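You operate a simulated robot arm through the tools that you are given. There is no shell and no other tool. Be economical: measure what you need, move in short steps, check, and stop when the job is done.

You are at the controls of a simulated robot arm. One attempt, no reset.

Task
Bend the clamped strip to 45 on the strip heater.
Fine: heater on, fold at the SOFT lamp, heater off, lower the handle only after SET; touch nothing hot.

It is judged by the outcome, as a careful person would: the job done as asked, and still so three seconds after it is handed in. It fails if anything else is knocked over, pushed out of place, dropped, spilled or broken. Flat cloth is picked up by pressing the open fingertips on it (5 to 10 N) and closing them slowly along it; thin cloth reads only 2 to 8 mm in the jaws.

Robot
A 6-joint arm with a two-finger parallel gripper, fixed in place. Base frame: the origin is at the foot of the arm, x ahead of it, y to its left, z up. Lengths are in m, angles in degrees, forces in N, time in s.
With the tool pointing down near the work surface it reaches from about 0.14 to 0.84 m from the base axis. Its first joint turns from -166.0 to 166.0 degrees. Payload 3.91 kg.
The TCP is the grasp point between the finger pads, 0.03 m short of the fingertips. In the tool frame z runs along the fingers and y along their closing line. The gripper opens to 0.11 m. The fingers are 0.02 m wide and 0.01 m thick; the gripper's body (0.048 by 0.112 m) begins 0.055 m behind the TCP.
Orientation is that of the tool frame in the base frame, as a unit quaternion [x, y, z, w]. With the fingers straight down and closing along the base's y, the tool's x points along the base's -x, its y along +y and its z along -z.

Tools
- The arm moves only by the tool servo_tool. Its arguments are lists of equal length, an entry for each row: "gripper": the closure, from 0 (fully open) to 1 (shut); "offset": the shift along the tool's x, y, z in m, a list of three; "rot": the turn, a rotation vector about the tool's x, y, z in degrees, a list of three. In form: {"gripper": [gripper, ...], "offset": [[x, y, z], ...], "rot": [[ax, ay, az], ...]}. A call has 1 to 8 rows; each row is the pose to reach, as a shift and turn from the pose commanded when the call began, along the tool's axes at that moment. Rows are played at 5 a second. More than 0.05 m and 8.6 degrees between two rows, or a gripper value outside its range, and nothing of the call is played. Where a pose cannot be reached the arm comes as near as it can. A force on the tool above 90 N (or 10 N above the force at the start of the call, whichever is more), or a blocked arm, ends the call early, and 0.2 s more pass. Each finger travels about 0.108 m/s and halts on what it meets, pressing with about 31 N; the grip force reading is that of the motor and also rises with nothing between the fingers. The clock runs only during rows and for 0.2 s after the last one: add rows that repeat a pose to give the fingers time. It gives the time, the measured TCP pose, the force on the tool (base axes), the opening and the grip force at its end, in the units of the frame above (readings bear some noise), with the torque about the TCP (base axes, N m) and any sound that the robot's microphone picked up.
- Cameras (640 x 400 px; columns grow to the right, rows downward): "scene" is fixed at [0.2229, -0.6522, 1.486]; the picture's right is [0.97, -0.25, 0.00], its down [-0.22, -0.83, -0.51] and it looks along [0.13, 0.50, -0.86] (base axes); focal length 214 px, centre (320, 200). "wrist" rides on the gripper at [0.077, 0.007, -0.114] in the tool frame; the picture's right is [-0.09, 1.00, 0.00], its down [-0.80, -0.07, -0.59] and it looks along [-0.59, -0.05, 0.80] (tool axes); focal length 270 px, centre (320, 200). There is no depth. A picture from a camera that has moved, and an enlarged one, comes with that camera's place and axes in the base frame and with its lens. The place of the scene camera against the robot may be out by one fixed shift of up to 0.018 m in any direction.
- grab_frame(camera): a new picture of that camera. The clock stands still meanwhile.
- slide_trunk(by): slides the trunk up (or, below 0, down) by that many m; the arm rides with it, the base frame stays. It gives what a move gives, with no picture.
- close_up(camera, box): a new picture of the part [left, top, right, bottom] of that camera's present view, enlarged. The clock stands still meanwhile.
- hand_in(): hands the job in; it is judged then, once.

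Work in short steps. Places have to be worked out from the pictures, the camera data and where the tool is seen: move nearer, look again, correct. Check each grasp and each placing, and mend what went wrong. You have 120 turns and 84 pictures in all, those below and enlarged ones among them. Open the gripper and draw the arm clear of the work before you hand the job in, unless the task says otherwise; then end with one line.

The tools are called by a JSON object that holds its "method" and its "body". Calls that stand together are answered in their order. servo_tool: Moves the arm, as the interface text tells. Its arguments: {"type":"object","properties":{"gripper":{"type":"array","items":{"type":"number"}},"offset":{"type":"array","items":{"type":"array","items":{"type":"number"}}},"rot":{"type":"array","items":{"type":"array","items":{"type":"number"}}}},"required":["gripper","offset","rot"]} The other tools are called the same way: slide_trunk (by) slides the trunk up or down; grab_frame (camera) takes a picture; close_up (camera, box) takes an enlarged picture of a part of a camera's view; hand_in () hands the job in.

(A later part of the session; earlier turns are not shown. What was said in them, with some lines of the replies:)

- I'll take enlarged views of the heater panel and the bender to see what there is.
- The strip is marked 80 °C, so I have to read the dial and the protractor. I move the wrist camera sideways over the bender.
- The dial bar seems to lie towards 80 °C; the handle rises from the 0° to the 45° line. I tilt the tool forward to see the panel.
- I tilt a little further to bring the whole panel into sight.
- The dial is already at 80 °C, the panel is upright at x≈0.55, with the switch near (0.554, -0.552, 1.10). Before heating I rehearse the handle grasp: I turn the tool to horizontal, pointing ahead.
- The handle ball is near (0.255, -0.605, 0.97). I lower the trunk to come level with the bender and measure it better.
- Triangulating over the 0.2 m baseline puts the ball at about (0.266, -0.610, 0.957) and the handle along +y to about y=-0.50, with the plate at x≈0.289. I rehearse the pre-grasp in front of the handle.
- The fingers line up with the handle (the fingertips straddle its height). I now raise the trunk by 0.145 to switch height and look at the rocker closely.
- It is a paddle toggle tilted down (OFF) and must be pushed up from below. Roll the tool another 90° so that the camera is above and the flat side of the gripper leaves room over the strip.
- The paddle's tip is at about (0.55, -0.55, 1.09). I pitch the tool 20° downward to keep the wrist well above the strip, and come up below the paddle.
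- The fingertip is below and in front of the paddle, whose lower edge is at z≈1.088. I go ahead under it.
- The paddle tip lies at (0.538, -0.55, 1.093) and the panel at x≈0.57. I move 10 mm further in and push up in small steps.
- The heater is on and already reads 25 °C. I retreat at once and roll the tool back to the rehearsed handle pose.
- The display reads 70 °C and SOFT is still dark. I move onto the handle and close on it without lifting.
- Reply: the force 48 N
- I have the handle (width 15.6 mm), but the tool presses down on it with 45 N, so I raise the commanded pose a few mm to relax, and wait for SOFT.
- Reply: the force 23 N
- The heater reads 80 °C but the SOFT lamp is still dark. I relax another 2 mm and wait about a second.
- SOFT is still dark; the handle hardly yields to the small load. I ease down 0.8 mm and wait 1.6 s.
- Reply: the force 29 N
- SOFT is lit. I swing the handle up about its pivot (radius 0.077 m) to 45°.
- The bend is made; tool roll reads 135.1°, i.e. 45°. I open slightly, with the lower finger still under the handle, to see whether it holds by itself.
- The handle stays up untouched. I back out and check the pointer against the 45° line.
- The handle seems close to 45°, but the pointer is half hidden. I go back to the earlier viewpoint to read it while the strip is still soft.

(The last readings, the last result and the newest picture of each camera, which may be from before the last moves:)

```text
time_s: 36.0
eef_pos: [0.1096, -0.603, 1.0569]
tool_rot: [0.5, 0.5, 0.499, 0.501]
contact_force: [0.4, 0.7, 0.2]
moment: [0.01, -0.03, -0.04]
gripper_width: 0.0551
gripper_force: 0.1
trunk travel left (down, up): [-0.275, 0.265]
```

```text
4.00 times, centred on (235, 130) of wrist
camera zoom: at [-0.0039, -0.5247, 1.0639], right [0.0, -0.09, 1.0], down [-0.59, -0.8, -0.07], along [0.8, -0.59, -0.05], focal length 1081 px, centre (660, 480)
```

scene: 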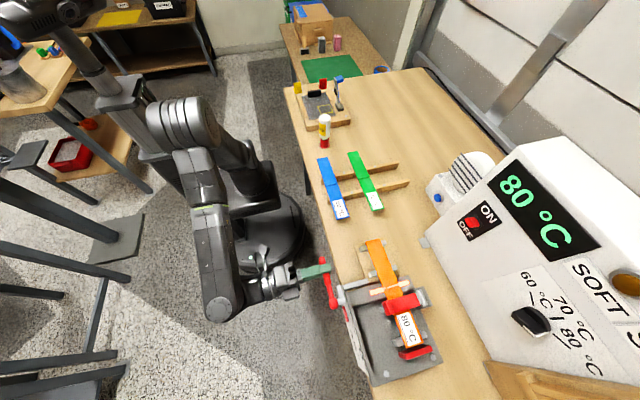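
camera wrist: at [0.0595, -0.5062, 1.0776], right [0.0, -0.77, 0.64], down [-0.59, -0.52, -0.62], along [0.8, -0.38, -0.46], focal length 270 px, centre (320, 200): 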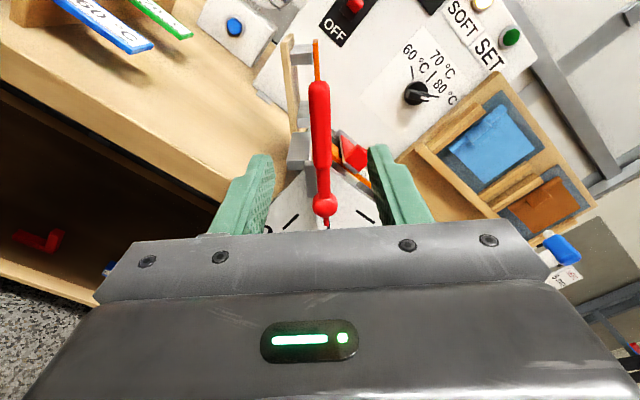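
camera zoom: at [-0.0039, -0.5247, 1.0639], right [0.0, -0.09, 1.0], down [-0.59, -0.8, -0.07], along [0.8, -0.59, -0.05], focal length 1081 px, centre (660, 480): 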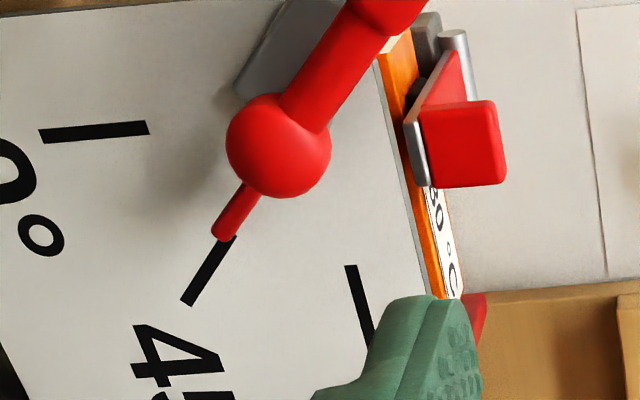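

Worked out against the marked ticks the pointer is at about 45–46°, and the handle holds. Next: heater off. I raise the trunk, roll the tool and go over the raised hot strip with good clearance.

{"method": "slide_trunk", "body": {"by": 0.165}}

{"method": "servo_tool", "body": {"gripper": [0.8, 1, 1, 1, 1, 1, 1, 1], "offset": [[0.006, 0, 0], [0.012, 0, 0], [0.018, 0, 0], [0.024, 0, 0], [0.03, 0, 0], [0.036, 0, 0], [0.042, 0, 0], [0.052, 0, 0]], "rot": [[0, 0, 8.5], [0, 0, 17], [0, 0, 25.5], [0, 0, 34], [0, 0, 42.5], [0, 0, 51], [0, 0, 59.5], [0, 0, 68]]}}

{"method": "servo_tool", "body": {"gripper": [1, 1, 1], "offset": [[0, 0, 0.02], [0, 0, 0.05], [0, 0, 0.06]], "rot": [[0, 0, 8], [0, 0, 16], [0, 0, 22]]}}

{"method": "servo_tool", "body": {"gripper": [1, 1, 1, 1, 1, 1, 1], "offset": [[0, 0, 0.04], [0, 0, 0.08], [0, 0, 0.12], [0, 0, 0.17], [-0.01, 0, 0.22], [-0.025, 0, 0.27], [-0.05, 0, 0.305]], "rot": [[0, -8, 0], [0, -16, 0], [0, -24, 0], [0, -30, 0], [0, -30, 0], [0, -30, 0], [0, -30, 0]]}}

{"method": "grab_frame", "body": {"camera": "wrist"}}

{"method": "grab_frame", "body": {"camera": "scene"}}

```text
time_s: 37.9
eef_pos: [0.109, -0.6012, 1.2217]
tool_rot: [0.501, 0.499, 0.5, 0.5]
contact_force: [0.2, -0.2, -0.1]
moment: [-0.01, 0.02, 0.06]
gripper_width: 0.055
gripper_force: 0.1
trunk travel left (down, up): [-0.44, 0.1]
```

```text
time_s: 39.7
eef_pos: [0.1093, -0.5502, 1.2224]
tool_rot: [0.694, 0.135, 0.694, 0.134]
contact_force: [0.3, -0.2, 0.3]
moment: [-0.01, 0.02, -0.02]
gripper_width: 0.0
gripper_force: 31.1
trunk travel left (down, up): [-0.44, 0.1]
```

```text
time_s: 40.5
eef_pos: [0.1701, -0.5492, 1.2229]
tool_rot: [0.707, 0.001, 0.707, -0.001]
contact_force: [-0.4, 0.1, 0.2]
moment: [0.01, -0.02, -0.01]
gripper_width: 0.0
gripper_force: 31.3
trunk travel left (down, up): [-0.44, 0.1]
```

```text
refused: row 5 steps farther than a row can; nothing moved
```

```text
44 pictures are left
camera wrist: at [0.0564, -0.5564, 1.2991], right [0.0, -1.0, -0.09], down [-0.59, 0.07, -0.8], along [0.8, 0.05, -0.59], focal length 270 px, centre (320, 200)
```

wrist: 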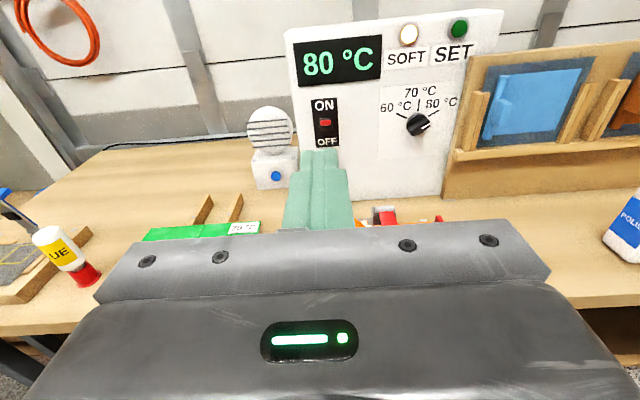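

```text
43 pictures are left
```

scene: 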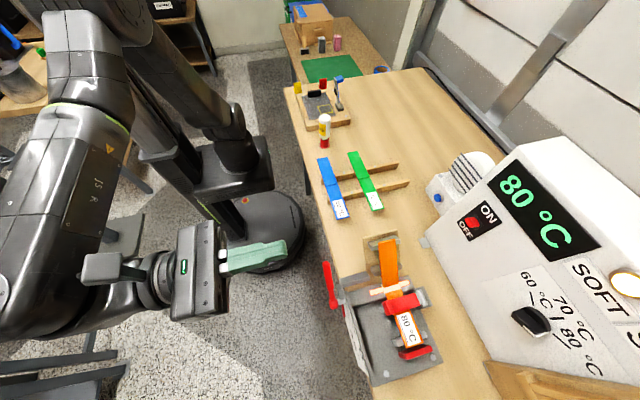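

One row was too long a step; I resend the approach with shorter ones.

{"method": "servo_tool", "body": {"gripper": [1, 1, 1, 1, 1, 1, 1, 1], "offset": [[0, 0, 0.04], [0, 0, 0.08], [0, 0, 0.12], [0, 0, 0.165], [-0.01, 0, 0.21], [-0.025, 0, 0.255], [-0.04, 0, 0.295], [-0.05, 0, 0.315]], "rot": [[0, -8, 0], [0, -16, 0], [0, -24, 0], [0, -30, 0], [0, -30, 0], [0, -30, 0], [0, -30, 0], [0, -30, 0]]}}

{"method": "grab_frame", "body": {"camera": "wrist"}}

{"method": "close_up", "body": {"camera": "scene", "box": [330, 150, 550, 330]}}

```text
time_s: 42.3
eef_pos: [0.4856, -0.5493, 1.1719]
tool_rot: [0.866, 0.0, 0.5, 0.0]
contact_force: [-0.2, -0.4, 0.3]
moment: [0.0, 0.0, -0.01]
gripper_width: 0.0002
gripper_force: 30.7
trunk travel left (down, up): [-0.44, 0.1]
```

```text
42 pictures are left
camera wrist: at [0.4254, -0.5559, 1.2953], right [-0.04, -1.0, -0.08], down [-0.92, 0.07, -0.4], along [0.4, 0.05, -0.92], focal length 270 px, centre (320, 200)
```

wrist: 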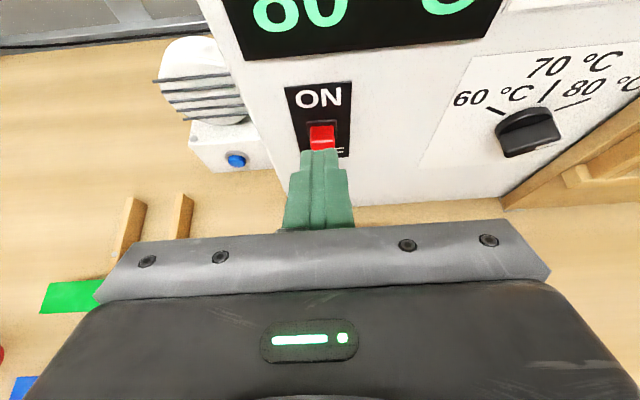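

```text
2.22 times, centred on (440, 240) of scene
camera zoom: at [0.2229, -0.6522, 1.486], right [0.97, -0.25, 0.0], down [-0.22, -0.83, -0.51], along [0.13, 0.5, -0.86], focal length 477 px, centre (53, 111)
```

zoom: 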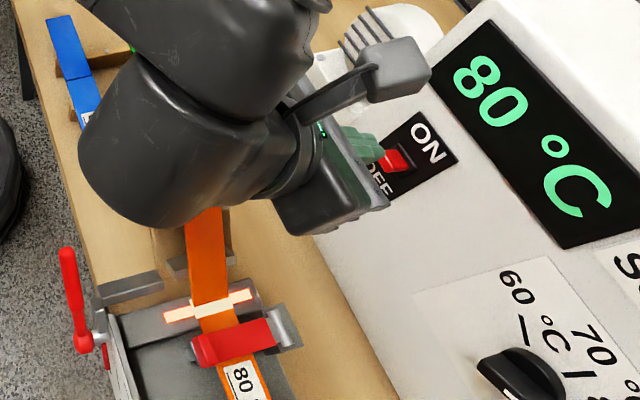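

The fingertip is just before the paddle and above it. I go over it and press down in small steps.

{"method": "servo_tool", "body": {"gripper": [1, 1, 1, 1, 1, 1, 1, 1], "offset": [[0.01, 0, 0.0173], [0.02, 0, 0.0346], [0.007, 0, 0.0421], [-0.006, 0, 0.0496], [-0.0164, 0, 0.0556], [-0.0233, 0, 0.0596], [-0.0285, 0, 0.0626], [-0.0285, 0, 0.0626]], "rot": [[0, 0, 0], [0, 0, 0], [0, 0, 0], [0, 0, 0], [0, 0, 0], [0, 0, 0], [0, 0, 0], [0, 0, 0]]}}

{"method": "close_up", "body": {"camera": "scene", "box": [420, 150, 640, 310]}}

```text
time_s: 44.1
eef_pos: [0.5217, -0.5478, 1.1175]
tool_rot: [0.866, -0.001, 0.5, 0.002]
contact_force: [-21.7, 4.4, 4.0]
moment: [0.1, 0.12, 0.11]
gripper_width: 0.0001
gripper_force: 31.2
trunk travel left (down, up): [-0.44, 0.1]
```

```text
2.50 times, centred on (530, 230) of scene
camera zoom: at [0.2229, -0.6522, 1.486], right [0.97, -0.25, 0.0], down [-0.22, -0.83, -0.51], along [0.13, 0.5, -0.86], focal length 536 px, centre (-205, 125)
```

zoom: 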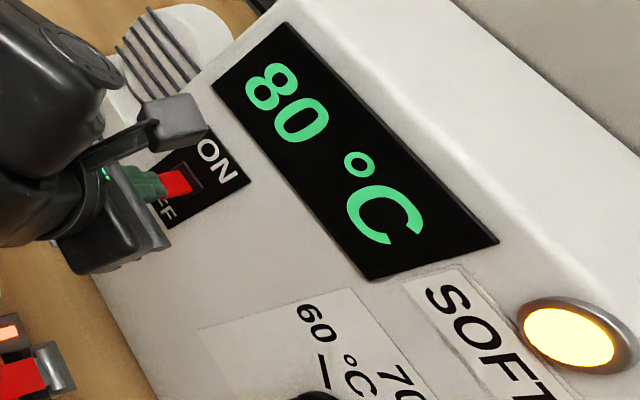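

There is 22 N against me along x, so the tip is pressing the paddle's end rather than its top. I look before going on.

{"method": "close_up", "body": {"camera": "wrist", "box": [240, 40, 400, 240]}}

{"method": "close_up", "body": {"camera": "scene", "box": [440, 190, 520, 250]}}

```text
2.00 times, centred on (320, 140) of wrist
camera zoom: at [0.4603, -0.5555, 1.2419], right [-0.04, -1.0, -0.08], down [-0.91, 0.07, -0.4], along [0.4, 0.05, -0.91], focal length 541 px, centre (320, 320)
```

zoom: 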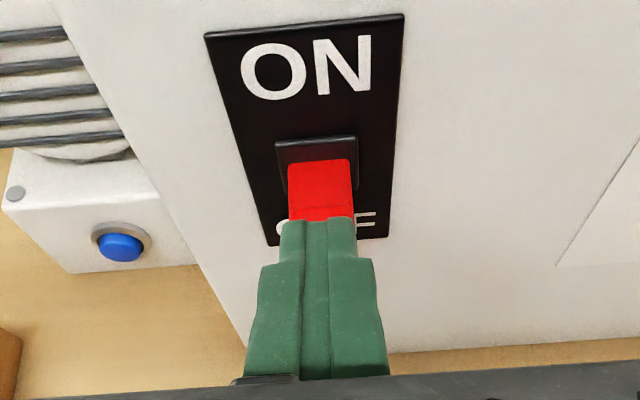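

```text
6.67 times, centred on (480, 220) of scene
camera zoom: at [0.2229, -0.6522, 1.486], right [0.97, -0.25, 0.0], down [-0.22, -0.83, -0.51], along [0.13, 0.5, -0.86], focal length 1430 px, centre (-747, 67)
```

zoom: 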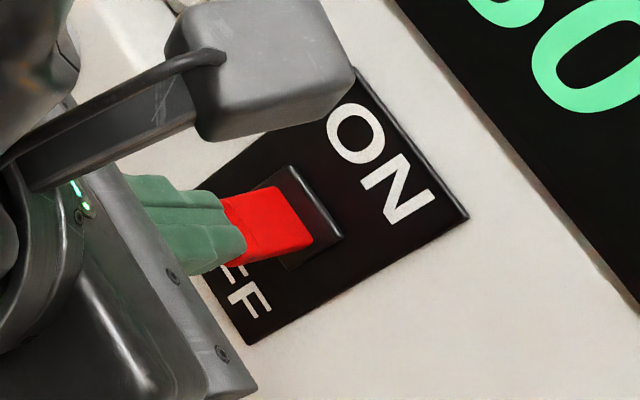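

The paddle is near its mid-position with my fingertip against its end. I back off, raise, and look again.

{"method": "servo_tool", "body": {"gripper": [1, 1, 1, 1], "offset": [[-0.008, 0, -0.0139], [0.013, 0, -0.026], [0.026, 0, -0.034], [0.026, 0, -0.034]], "rot": [[0, 0, 0], [0, 0, 0], [0, 0, 0], [0, 0, 0]]}}

{"method": "close_up", "body": {"camera": "wrist", "box": [240, 40, 400, 240]}}

{"method": "close_up", "body": {"camera": "scene", "box": [420, 150, 640, 310]}}

```text
time_s: 45.1
eef_pos: [0.5072, -0.55, 1.1547]
tool_rot: [0.867, 0.001, 0.499, -0.001]
contact_force: [-0.6, 0.2, 0.6]
moment: [-0.04, -0.02, 0.0]
gripper_width: 0.0
gripper_force: 31.6
trunk travel left (down, up): [-0.44, 0.1]
```

```text
2.00 times, centred on (320, 140) of wrist
camera zoom: at [0.448, -0.5562, 1.2803], right [-0.04, -1.0, -0.08], down [-0.92, 0.07, -0.4], along [0.4, 0.05, -0.91], focal length 541 px, centre (320, 320)
```

zoom: 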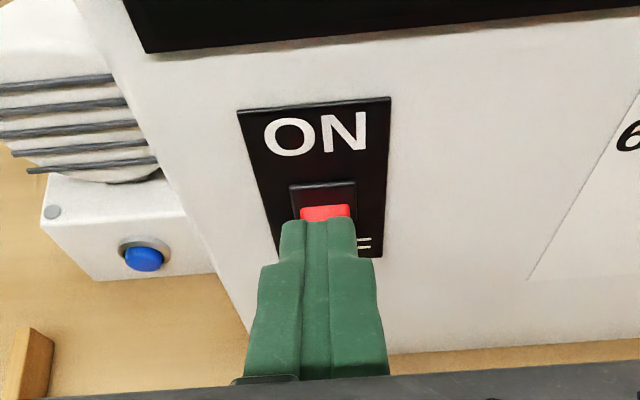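

```text
2.50 times, centred on (530, 230) of scene
camera zoom: at [0.2229, -0.6522, 1.486], right [0.97, -0.25, 0.0], down [-0.22, -0.83, -0.51], along [0.13, 0.5, -0.86], focal length 536 px, centre (-205, 125)
```

zoom: 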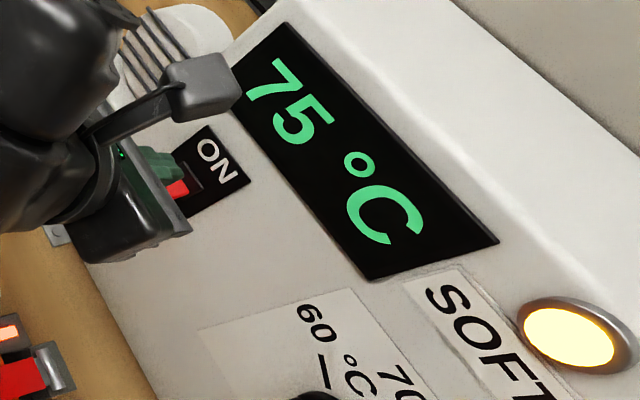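

The display falls to 75 °C: the heater is off. I retreat up and back over the strip and wait for SET.

{"method": "servo_tool", "body": {"gripper": [1, 1, 1, 1, 1, 1, 1, 1], "offset": [[0.026, 0, -0.015], [0.023, 0, -0.06], [0.001, 0, -0.0985], [-0.021, 0, -0.137], [-0.043, 0, -0.175], [-0.065, 0, -0.213], [-0.087, 0, -0.251], [-0.109, 0, -0.289]], "rot": [[0, 0, 0], [0, 0, 0], [0, 0, 0], [0, 0, 0], [0, 0, 0], [0, 0, 0], [0, 0, 0], [0, 0, 0]]}}

{"method": "grab_frame", "body": {"camera": "scene"}}

```text
time_s: 46.9
eef_pos: [0.2014, -0.5499, 1.2055]
tool_rot: [0.866, 0.0, 0.5, 0.0]
contact_force: [0.3, 1.1, 0.1]
moment: [0.0, 0.01, 0.02]
gripper_width: 0.0001
gripper_force: 30.9
trunk travel left (down, up): [-0.44, 0.1]
```

```text
35 pictures are left
```

scene: 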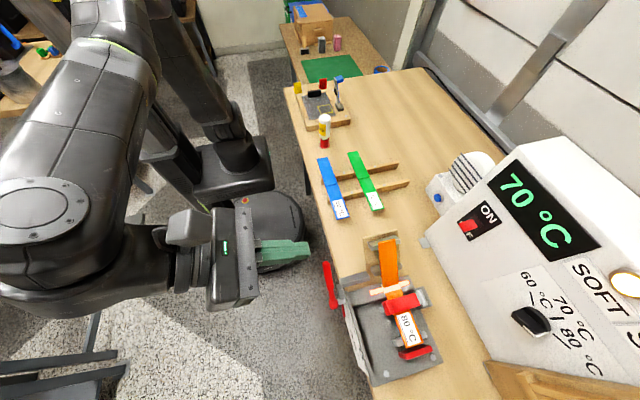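

The switch shows OFF, 70 °C and falling. Meanwhile I level the tool, roll it to the raised handle's angle and come down in front of the handle.

{"method": "servo_tool", "body": {"gripper": [1, 1, 0.8, 0.6, 0.5], "offset": [[-0.007, 0, -0.013], [-0.015, 0, -0.026], [-0.015, 0, -0.026], [-0.015, 0, -0.026], [-0.015, 0, -0.026]], "rot": [[0, 8, 0], [0, 16, 0], [0, 24, 0], [0, 30, 0], [0, 30, 0]]}}

{"method": "servo_tool", "body": {"gripper": [0.5, 0.5, 0.5, 0.5, 0.5, 0.5, 0.5], "offset": [[0, 0.001, 0], [0, 0.002, 0], [0, 0.003, 0], [0, 0.004, 0], [0, 0.005, 0], [0, 0.006, 0], [0, 0.006, 0]], "rot": [[0, 0, -7.5], [0, 0, -15], [0, 0, -22.5], [0, 0, -30], [0, 0, -37.5], [0, 0, -44], [0, 0, -44]]}}

{"method": "slide_trunk", "body": {"by": -0.187}}

{"method": "grab_frame", "body": {"camera": "wrist"}}

```text
time_s: 48.1
eef_pos: [0.1729, -0.5493, 1.2056]
tool_rot: [0.707, 0.001, 0.707, -0.001]
contact_force: [-0.3, -0.3, -0.3]
moment: [0.03, 0.0, -0.01]
gripper_width: 0.055
gripper_force: 0.0
trunk travel left (down, up): [-0.44, 0.1]
```

```text
time_s: 49.7
eef_pos: [0.1735, -0.5565, 1.2053]
tool_rot: [0.655, 0.265, 0.655, 0.265]
contact_force: [-0.2, 0.7, 0.1]
moment: [-0.02, 0.0, 0.02]
gripper_width: 0.055
gripper_force: 0.1
trunk travel left (down, up): [-0.44, 0.1]
```

```text
time_s: 51.7
eef_pos: [0.1735, -0.5544, 1.0185]
tool_rot: [0.656, 0.265, 0.656, 0.264]
contact_force: [0.7, -0.2, -0.1]
moment: [0.0, 0.0, 0.01]
gripper_width: 0.055
gripper_force: 0.0
trunk travel left (down, up): [-0.253, 0.287]
```

```text
34 pictures are left
camera wrist: at [0.0596, -0.5069, 1.0787], right [0.0, -0.78, 0.63], down [-0.59, -0.51, -0.63], along [0.8, -0.37, -0.46], focal length 270 px, centre (320, 200)
```

wrist: 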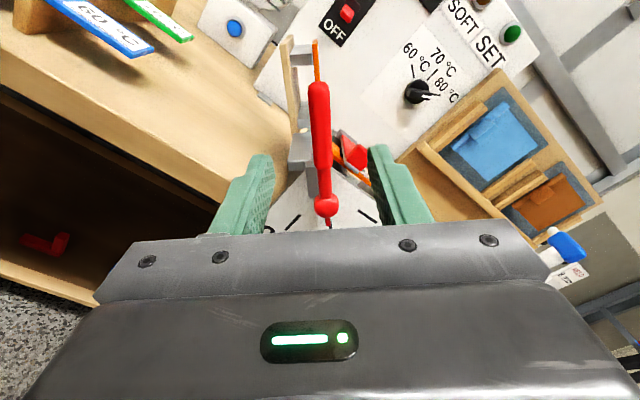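

SOFT is out and SET not yet lit; the handle stays. I wait here.

{"method": "servo_tool", "body": {"gripper": [0.5, 0.5, 0.5, 0.5, 0.5, 0.5, 0.5, 0.5], "offset": [[0, 0, 0], [0, 0, 0], [0, 0, 0], [0, 0, 0], [0, 0, 0], [0, 0, 0], [0, 0, 0], [0, 0, 0]], "rot": [[0, 0, 0], [0, 0, 0], [0, 0, 0], [0, 0, 0], [0, 0, 0], [0, 0, 0], [0, 0, 0], [0, 0, 0]]}}

{"method": "servo_tool", "body": {"gripper": [0.5, 0.5, 0.5, 0.5, 0.5, 0.5, 0.5, 0.5], "offset": [[0, 0, 0], [0, 0, 0], [0, 0, 0], [0, 0, 0], [0, 0, 0], [0, 0, 0], [0, 0, 0], [0, 0, 0]], "rot": [[0, 0, 0], [0, 0, 0], [0, 0, 0], [0, 0, 0], [0, 0, 0], [0, 0, 0], [0, 0, 0], [0, 0, 0]]}}

{"method": "grab_frame", "body": {"camera": "scene"}}

{"method": "close_up", "body": {"camera": "wrist", "box": [400, 0, 540, 100]}}

```text
time_s: 53.5
eef_pos: [0.1739, -0.5552, 1.0185]
tool_rot: [0.656, 0.265, 0.655, 0.265]
contact_force: [0.3, 0.2, 0.1]
moment: [-0.02, 0.0, -0.03]
gripper_width: 0.0549
gripper_force: 0.1
trunk travel left (down, up): [-0.253, 0.287]
```

```text
time_s: 55.3
eef_pos: [0.1741, -0.5565, 1.0184]
tool_rot: [0.656, 0.265, 0.656, 0.264]
contact_force: [0.0, 0.3, 0.5]
moment: [0.02, 0.0, 0.02]
gripper_width: 0.0551
gripper_force: 0.0
trunk travel left (down, up): [-0.253, 0.287]
```

```text
33 pictures are left
```

scene: 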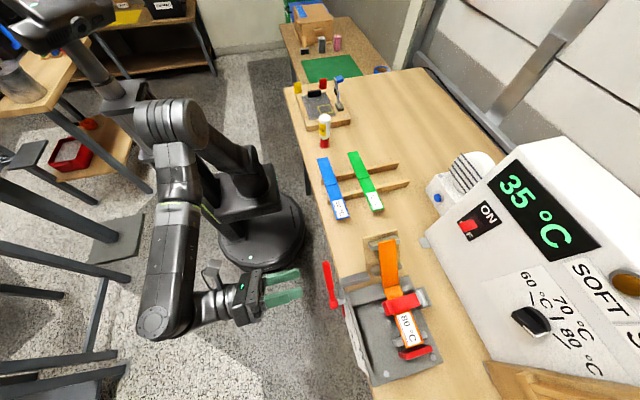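

```text
4.00 times, centred on (470, 50) of wrist
camera zoom: at [0.0596, -0.507, 1.0787], right [0.0, -0.78, 0.63], down [-0.59, -0.51, -0.63], along [0.8, -0.37, -0.46], focal length 1081 px, centre (-280, 800)
```

zoom: 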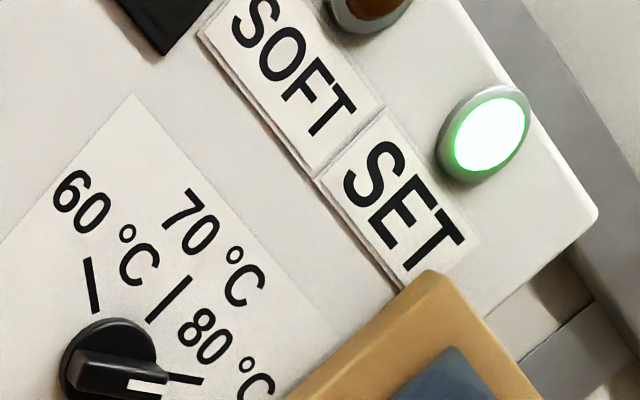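

SET is lit. I move in and grip the handle.

{"method": "servo_tool", "body": {"gripper": [0.5, 0.5, 0.75, 0.9, 1, 1], "offset": [[0, 0, 0.04], [0, 0, 0.075], [0, 0, 0.075], [0, 0, 0.075], [0, 0, 0.075], [0, 0, 0.075]], "rot": [[0, 0, 0], [0, 0, 0], [0, 0, 0], [0, 0, 0], [0, 0, 0], [0, 0, 0]]}}

{"method": "close_up", "body": {"camera": "scene", "box": [300, 220, 420, 340]}}

```text
time_s: 56.7
eef_pos: [0.2469, -0.557, 1.0161]
tool_rot: [0.656, 0.264, 0.656, 0.265]
contact_force: [-2.5, 3.1, -1.9]
moment: [0.24, 0.17, -0.18]
gripper_width: 0.0157
gripper_force: 45.4
trunk travel left (down, up): [-0.253, 0.287]
```

```text
3.33 times, centred on (360, 280) of scene
camera zoom: at [0.2229, -0.6522, 1.486], right [0.97, -0.25, 0.0], down [-0.22, -0.83, -0.51], along [0.13, 0.5, -0.86], focal length 715 px, centre (187, -67)
```

zoom: 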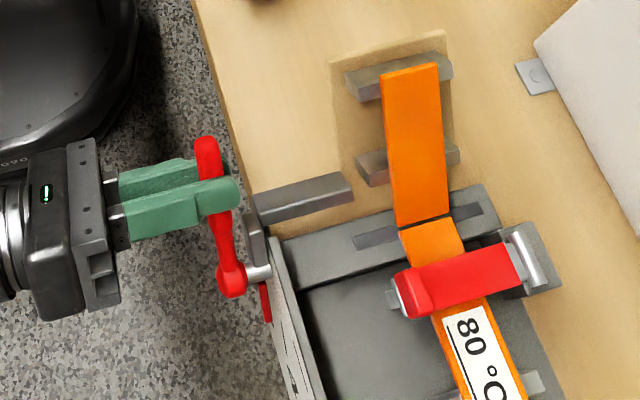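

Gripped with little load. I lower the handle back along its arc to 0°.

{"method": "servo_tool", "body": {"gripper": [1, 1, 1, 1, 1, 1, 1, 1], "offset": [[-0.0007, -0.0102, 0], [-0.0027, -0.0202, 0], [-0.0059, -0.0298, 0], [-0.0104, -0.039, 0], [-0.0161, -0.0475, 0], [-0.021, -0.0532, 0], [-0.0228, -0.0552, 0], [-0.0228, -0.0552, 0]], "rot": [[0, 0, -7.5], [0, 0, -15], [0, 0, -22.5], [0, 0, -30], [0, 0, -37.5], [0, 0, -43], [0, 0, -45], [0, 0, -45]]}}

{"method": "close_up", "body": {"camera": "scene", "box": [300, 220, 420, 340]}}

```text
time_s: 58.5
eef_pos: [0.247, -0.533, 0.9639]
tool_rot: [0.505, 0.495, 0.505, 0.496]
contact_force: [-16.7, 1.9, -11.4]
moment: [0.77, 0.27, -0.42]
gripper_width: 0.0157
gripper_force: 44.6
trunk travel left (down, up): [-0.253, 0.287]
```

```text
3.33 times, centred on (360, 280) of scene
camera zoom: at [0.2229, -0.6522, 1.486], right [0.97, -0.25, 0.0], down [-0.22, -0.83, -0.51], along [0.13, 0.5, -0.86], focal length 715 px, centre (187, -67)
```

zoom: 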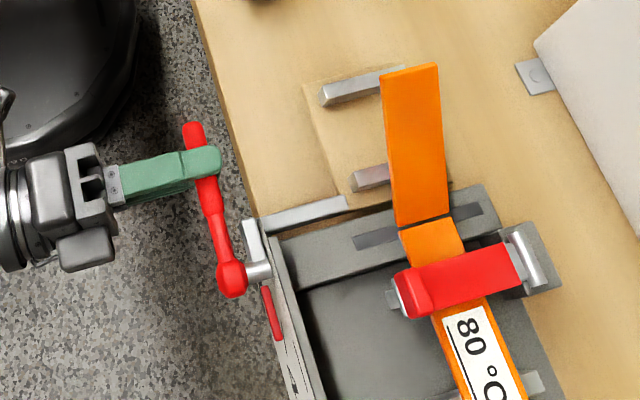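

The strip keeps its bend with the handle down. I press the last 2–3 mm to the stop, release and back out.

{"method": "servo_tool", "body": {"gripper": [1, 1, 0.75, 0.5, 0.4, 0.4], "offset": [[0, -0.003, 0], [0, -0.003, 0], [0, -0.001, 0], [0, 0, 0], [0, 0, -0.03], [0, 0, -0.075]], "rot": [[0, 0, -1], [0, 0, -1], [0, 0, -1], [0, 0, -1], [0, 0, -1], [0, 0, -1]]}}

{"method": "grab_frame", "body": {"camera": "wrist"}}

```text
time_s: 59.9
eef_pos: [0.1724, -0.5315, 0.9647]
tool_rot: [0.5, 0.5, 0.501, 0.499]
contact_force: [-0.1, -0.7, 0.9]
moment: [0.0, 0.04, -0.01]
gripper_width: 0.0658
gripper_force: 0.1
trunk travel left (down, up): [-0.253, 0.287]
```

```text
29 pictures are left
camera wrist: at [0.0586, -0.455, 0.9722], right [0.0, -0.09, 1.0], down [-0.59, -0.8, -0.07], along [0.8, -0.59, -0.05], focal length 270 px, centre (320, 200)
```

wrist: 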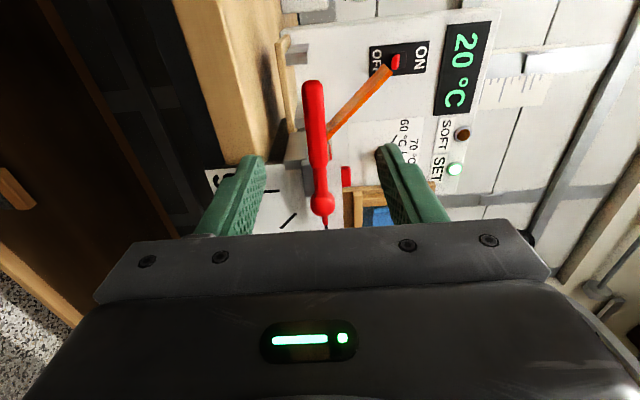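

The strip stands at about 45°, the display is at 20 °C and SET is lit. I draw clear and check the pointer and switch.

{"method": "servo_tool", "body": {"gripper": [0.2, 0, 0, 0], "offset": [[-0.02, 0.03, -0.03], [-0.045, 0.06, -0.06], [-0.07, 0.09, -0.065], [-0.07, 0.09, -0.065]], "rot": [[0, 0, 0], [0, 0, 0], [0, 0, 0], [0, 0, 0]]}}

{"method": "close_up", "body": {"camera": "wrist", "box": [100, 0, 440, 210]}}

{"method": "grab_frame", "body": {"camera": "scene"}}

```text
time_s: 60.9
eef_pos: [0.1068, -0.6036, 1.0548]
tool_rot: [0.5, 0.5, 0.5, 0.5]
contact_force: [-0.1, -0.3, -0.5]
moment: [-0.02, 0.02, 0.04]
gripper_width: 0.11
gripper_force: 0.1
trunk travel left (down, up): [-0.253, 0.287]
```

```text
1.88 times, centred on (270, 105) of wrist
camera zoom: at [-0.0065, -0.5259, 1.0616], right [0.0, -0.09, 1.0], down [-0.59, -0.8, -0.07], along [0.8, -0.59, -0.05], focal length 509 px, centre (414, 379)
```

zoom: 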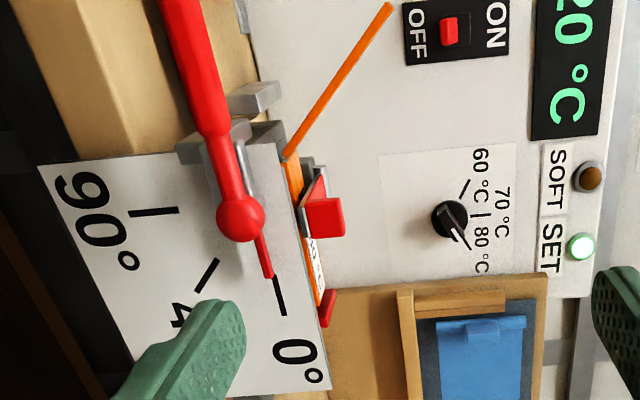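

```text
27 pictures are left
```

scene: 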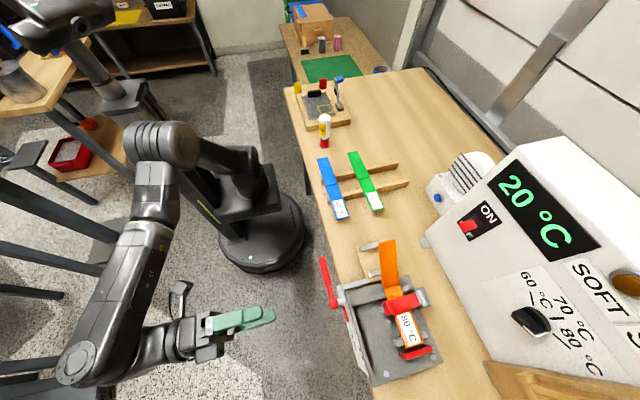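

Bend is good, the switch is OFF. I check more closely whether the handle is fully at 0°.

{"method": "close_up", "body": {"camera": "wrist", "box": [170, 0, 290, 180]}}

```text
2.22 times, centred on (230, 90) of wrist
camera zoom: at [-0.0065, -0.5259, 1.0616], right [0.0, -0.09, 1.0], down [-0.59, -0.8, -0.07], along [0.8, -0.59, -0.05], focal length 601 px, centre (520, 444)
```

zoom: 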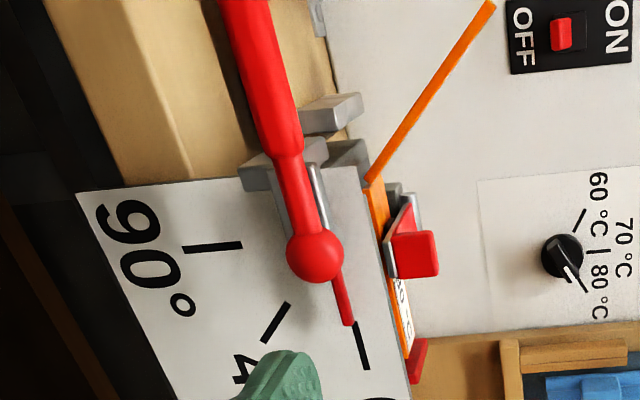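

Everything reads as it should: the handle is back at its 0° stop within my measuring error, the strip is bent to 45°, the heater is off, SET is lit, and the arm is clear with the gripper open. I hand in.

{"method": "hand_in", "body": {}}

```text
The job is handed in.
```

I bent the strip to about 45° (the pointer read 45–46°), folding at SOFT. The heater was off before SET, and I lowered the handle only after SET lit. The arm touched nothing hot and is drawn clear.
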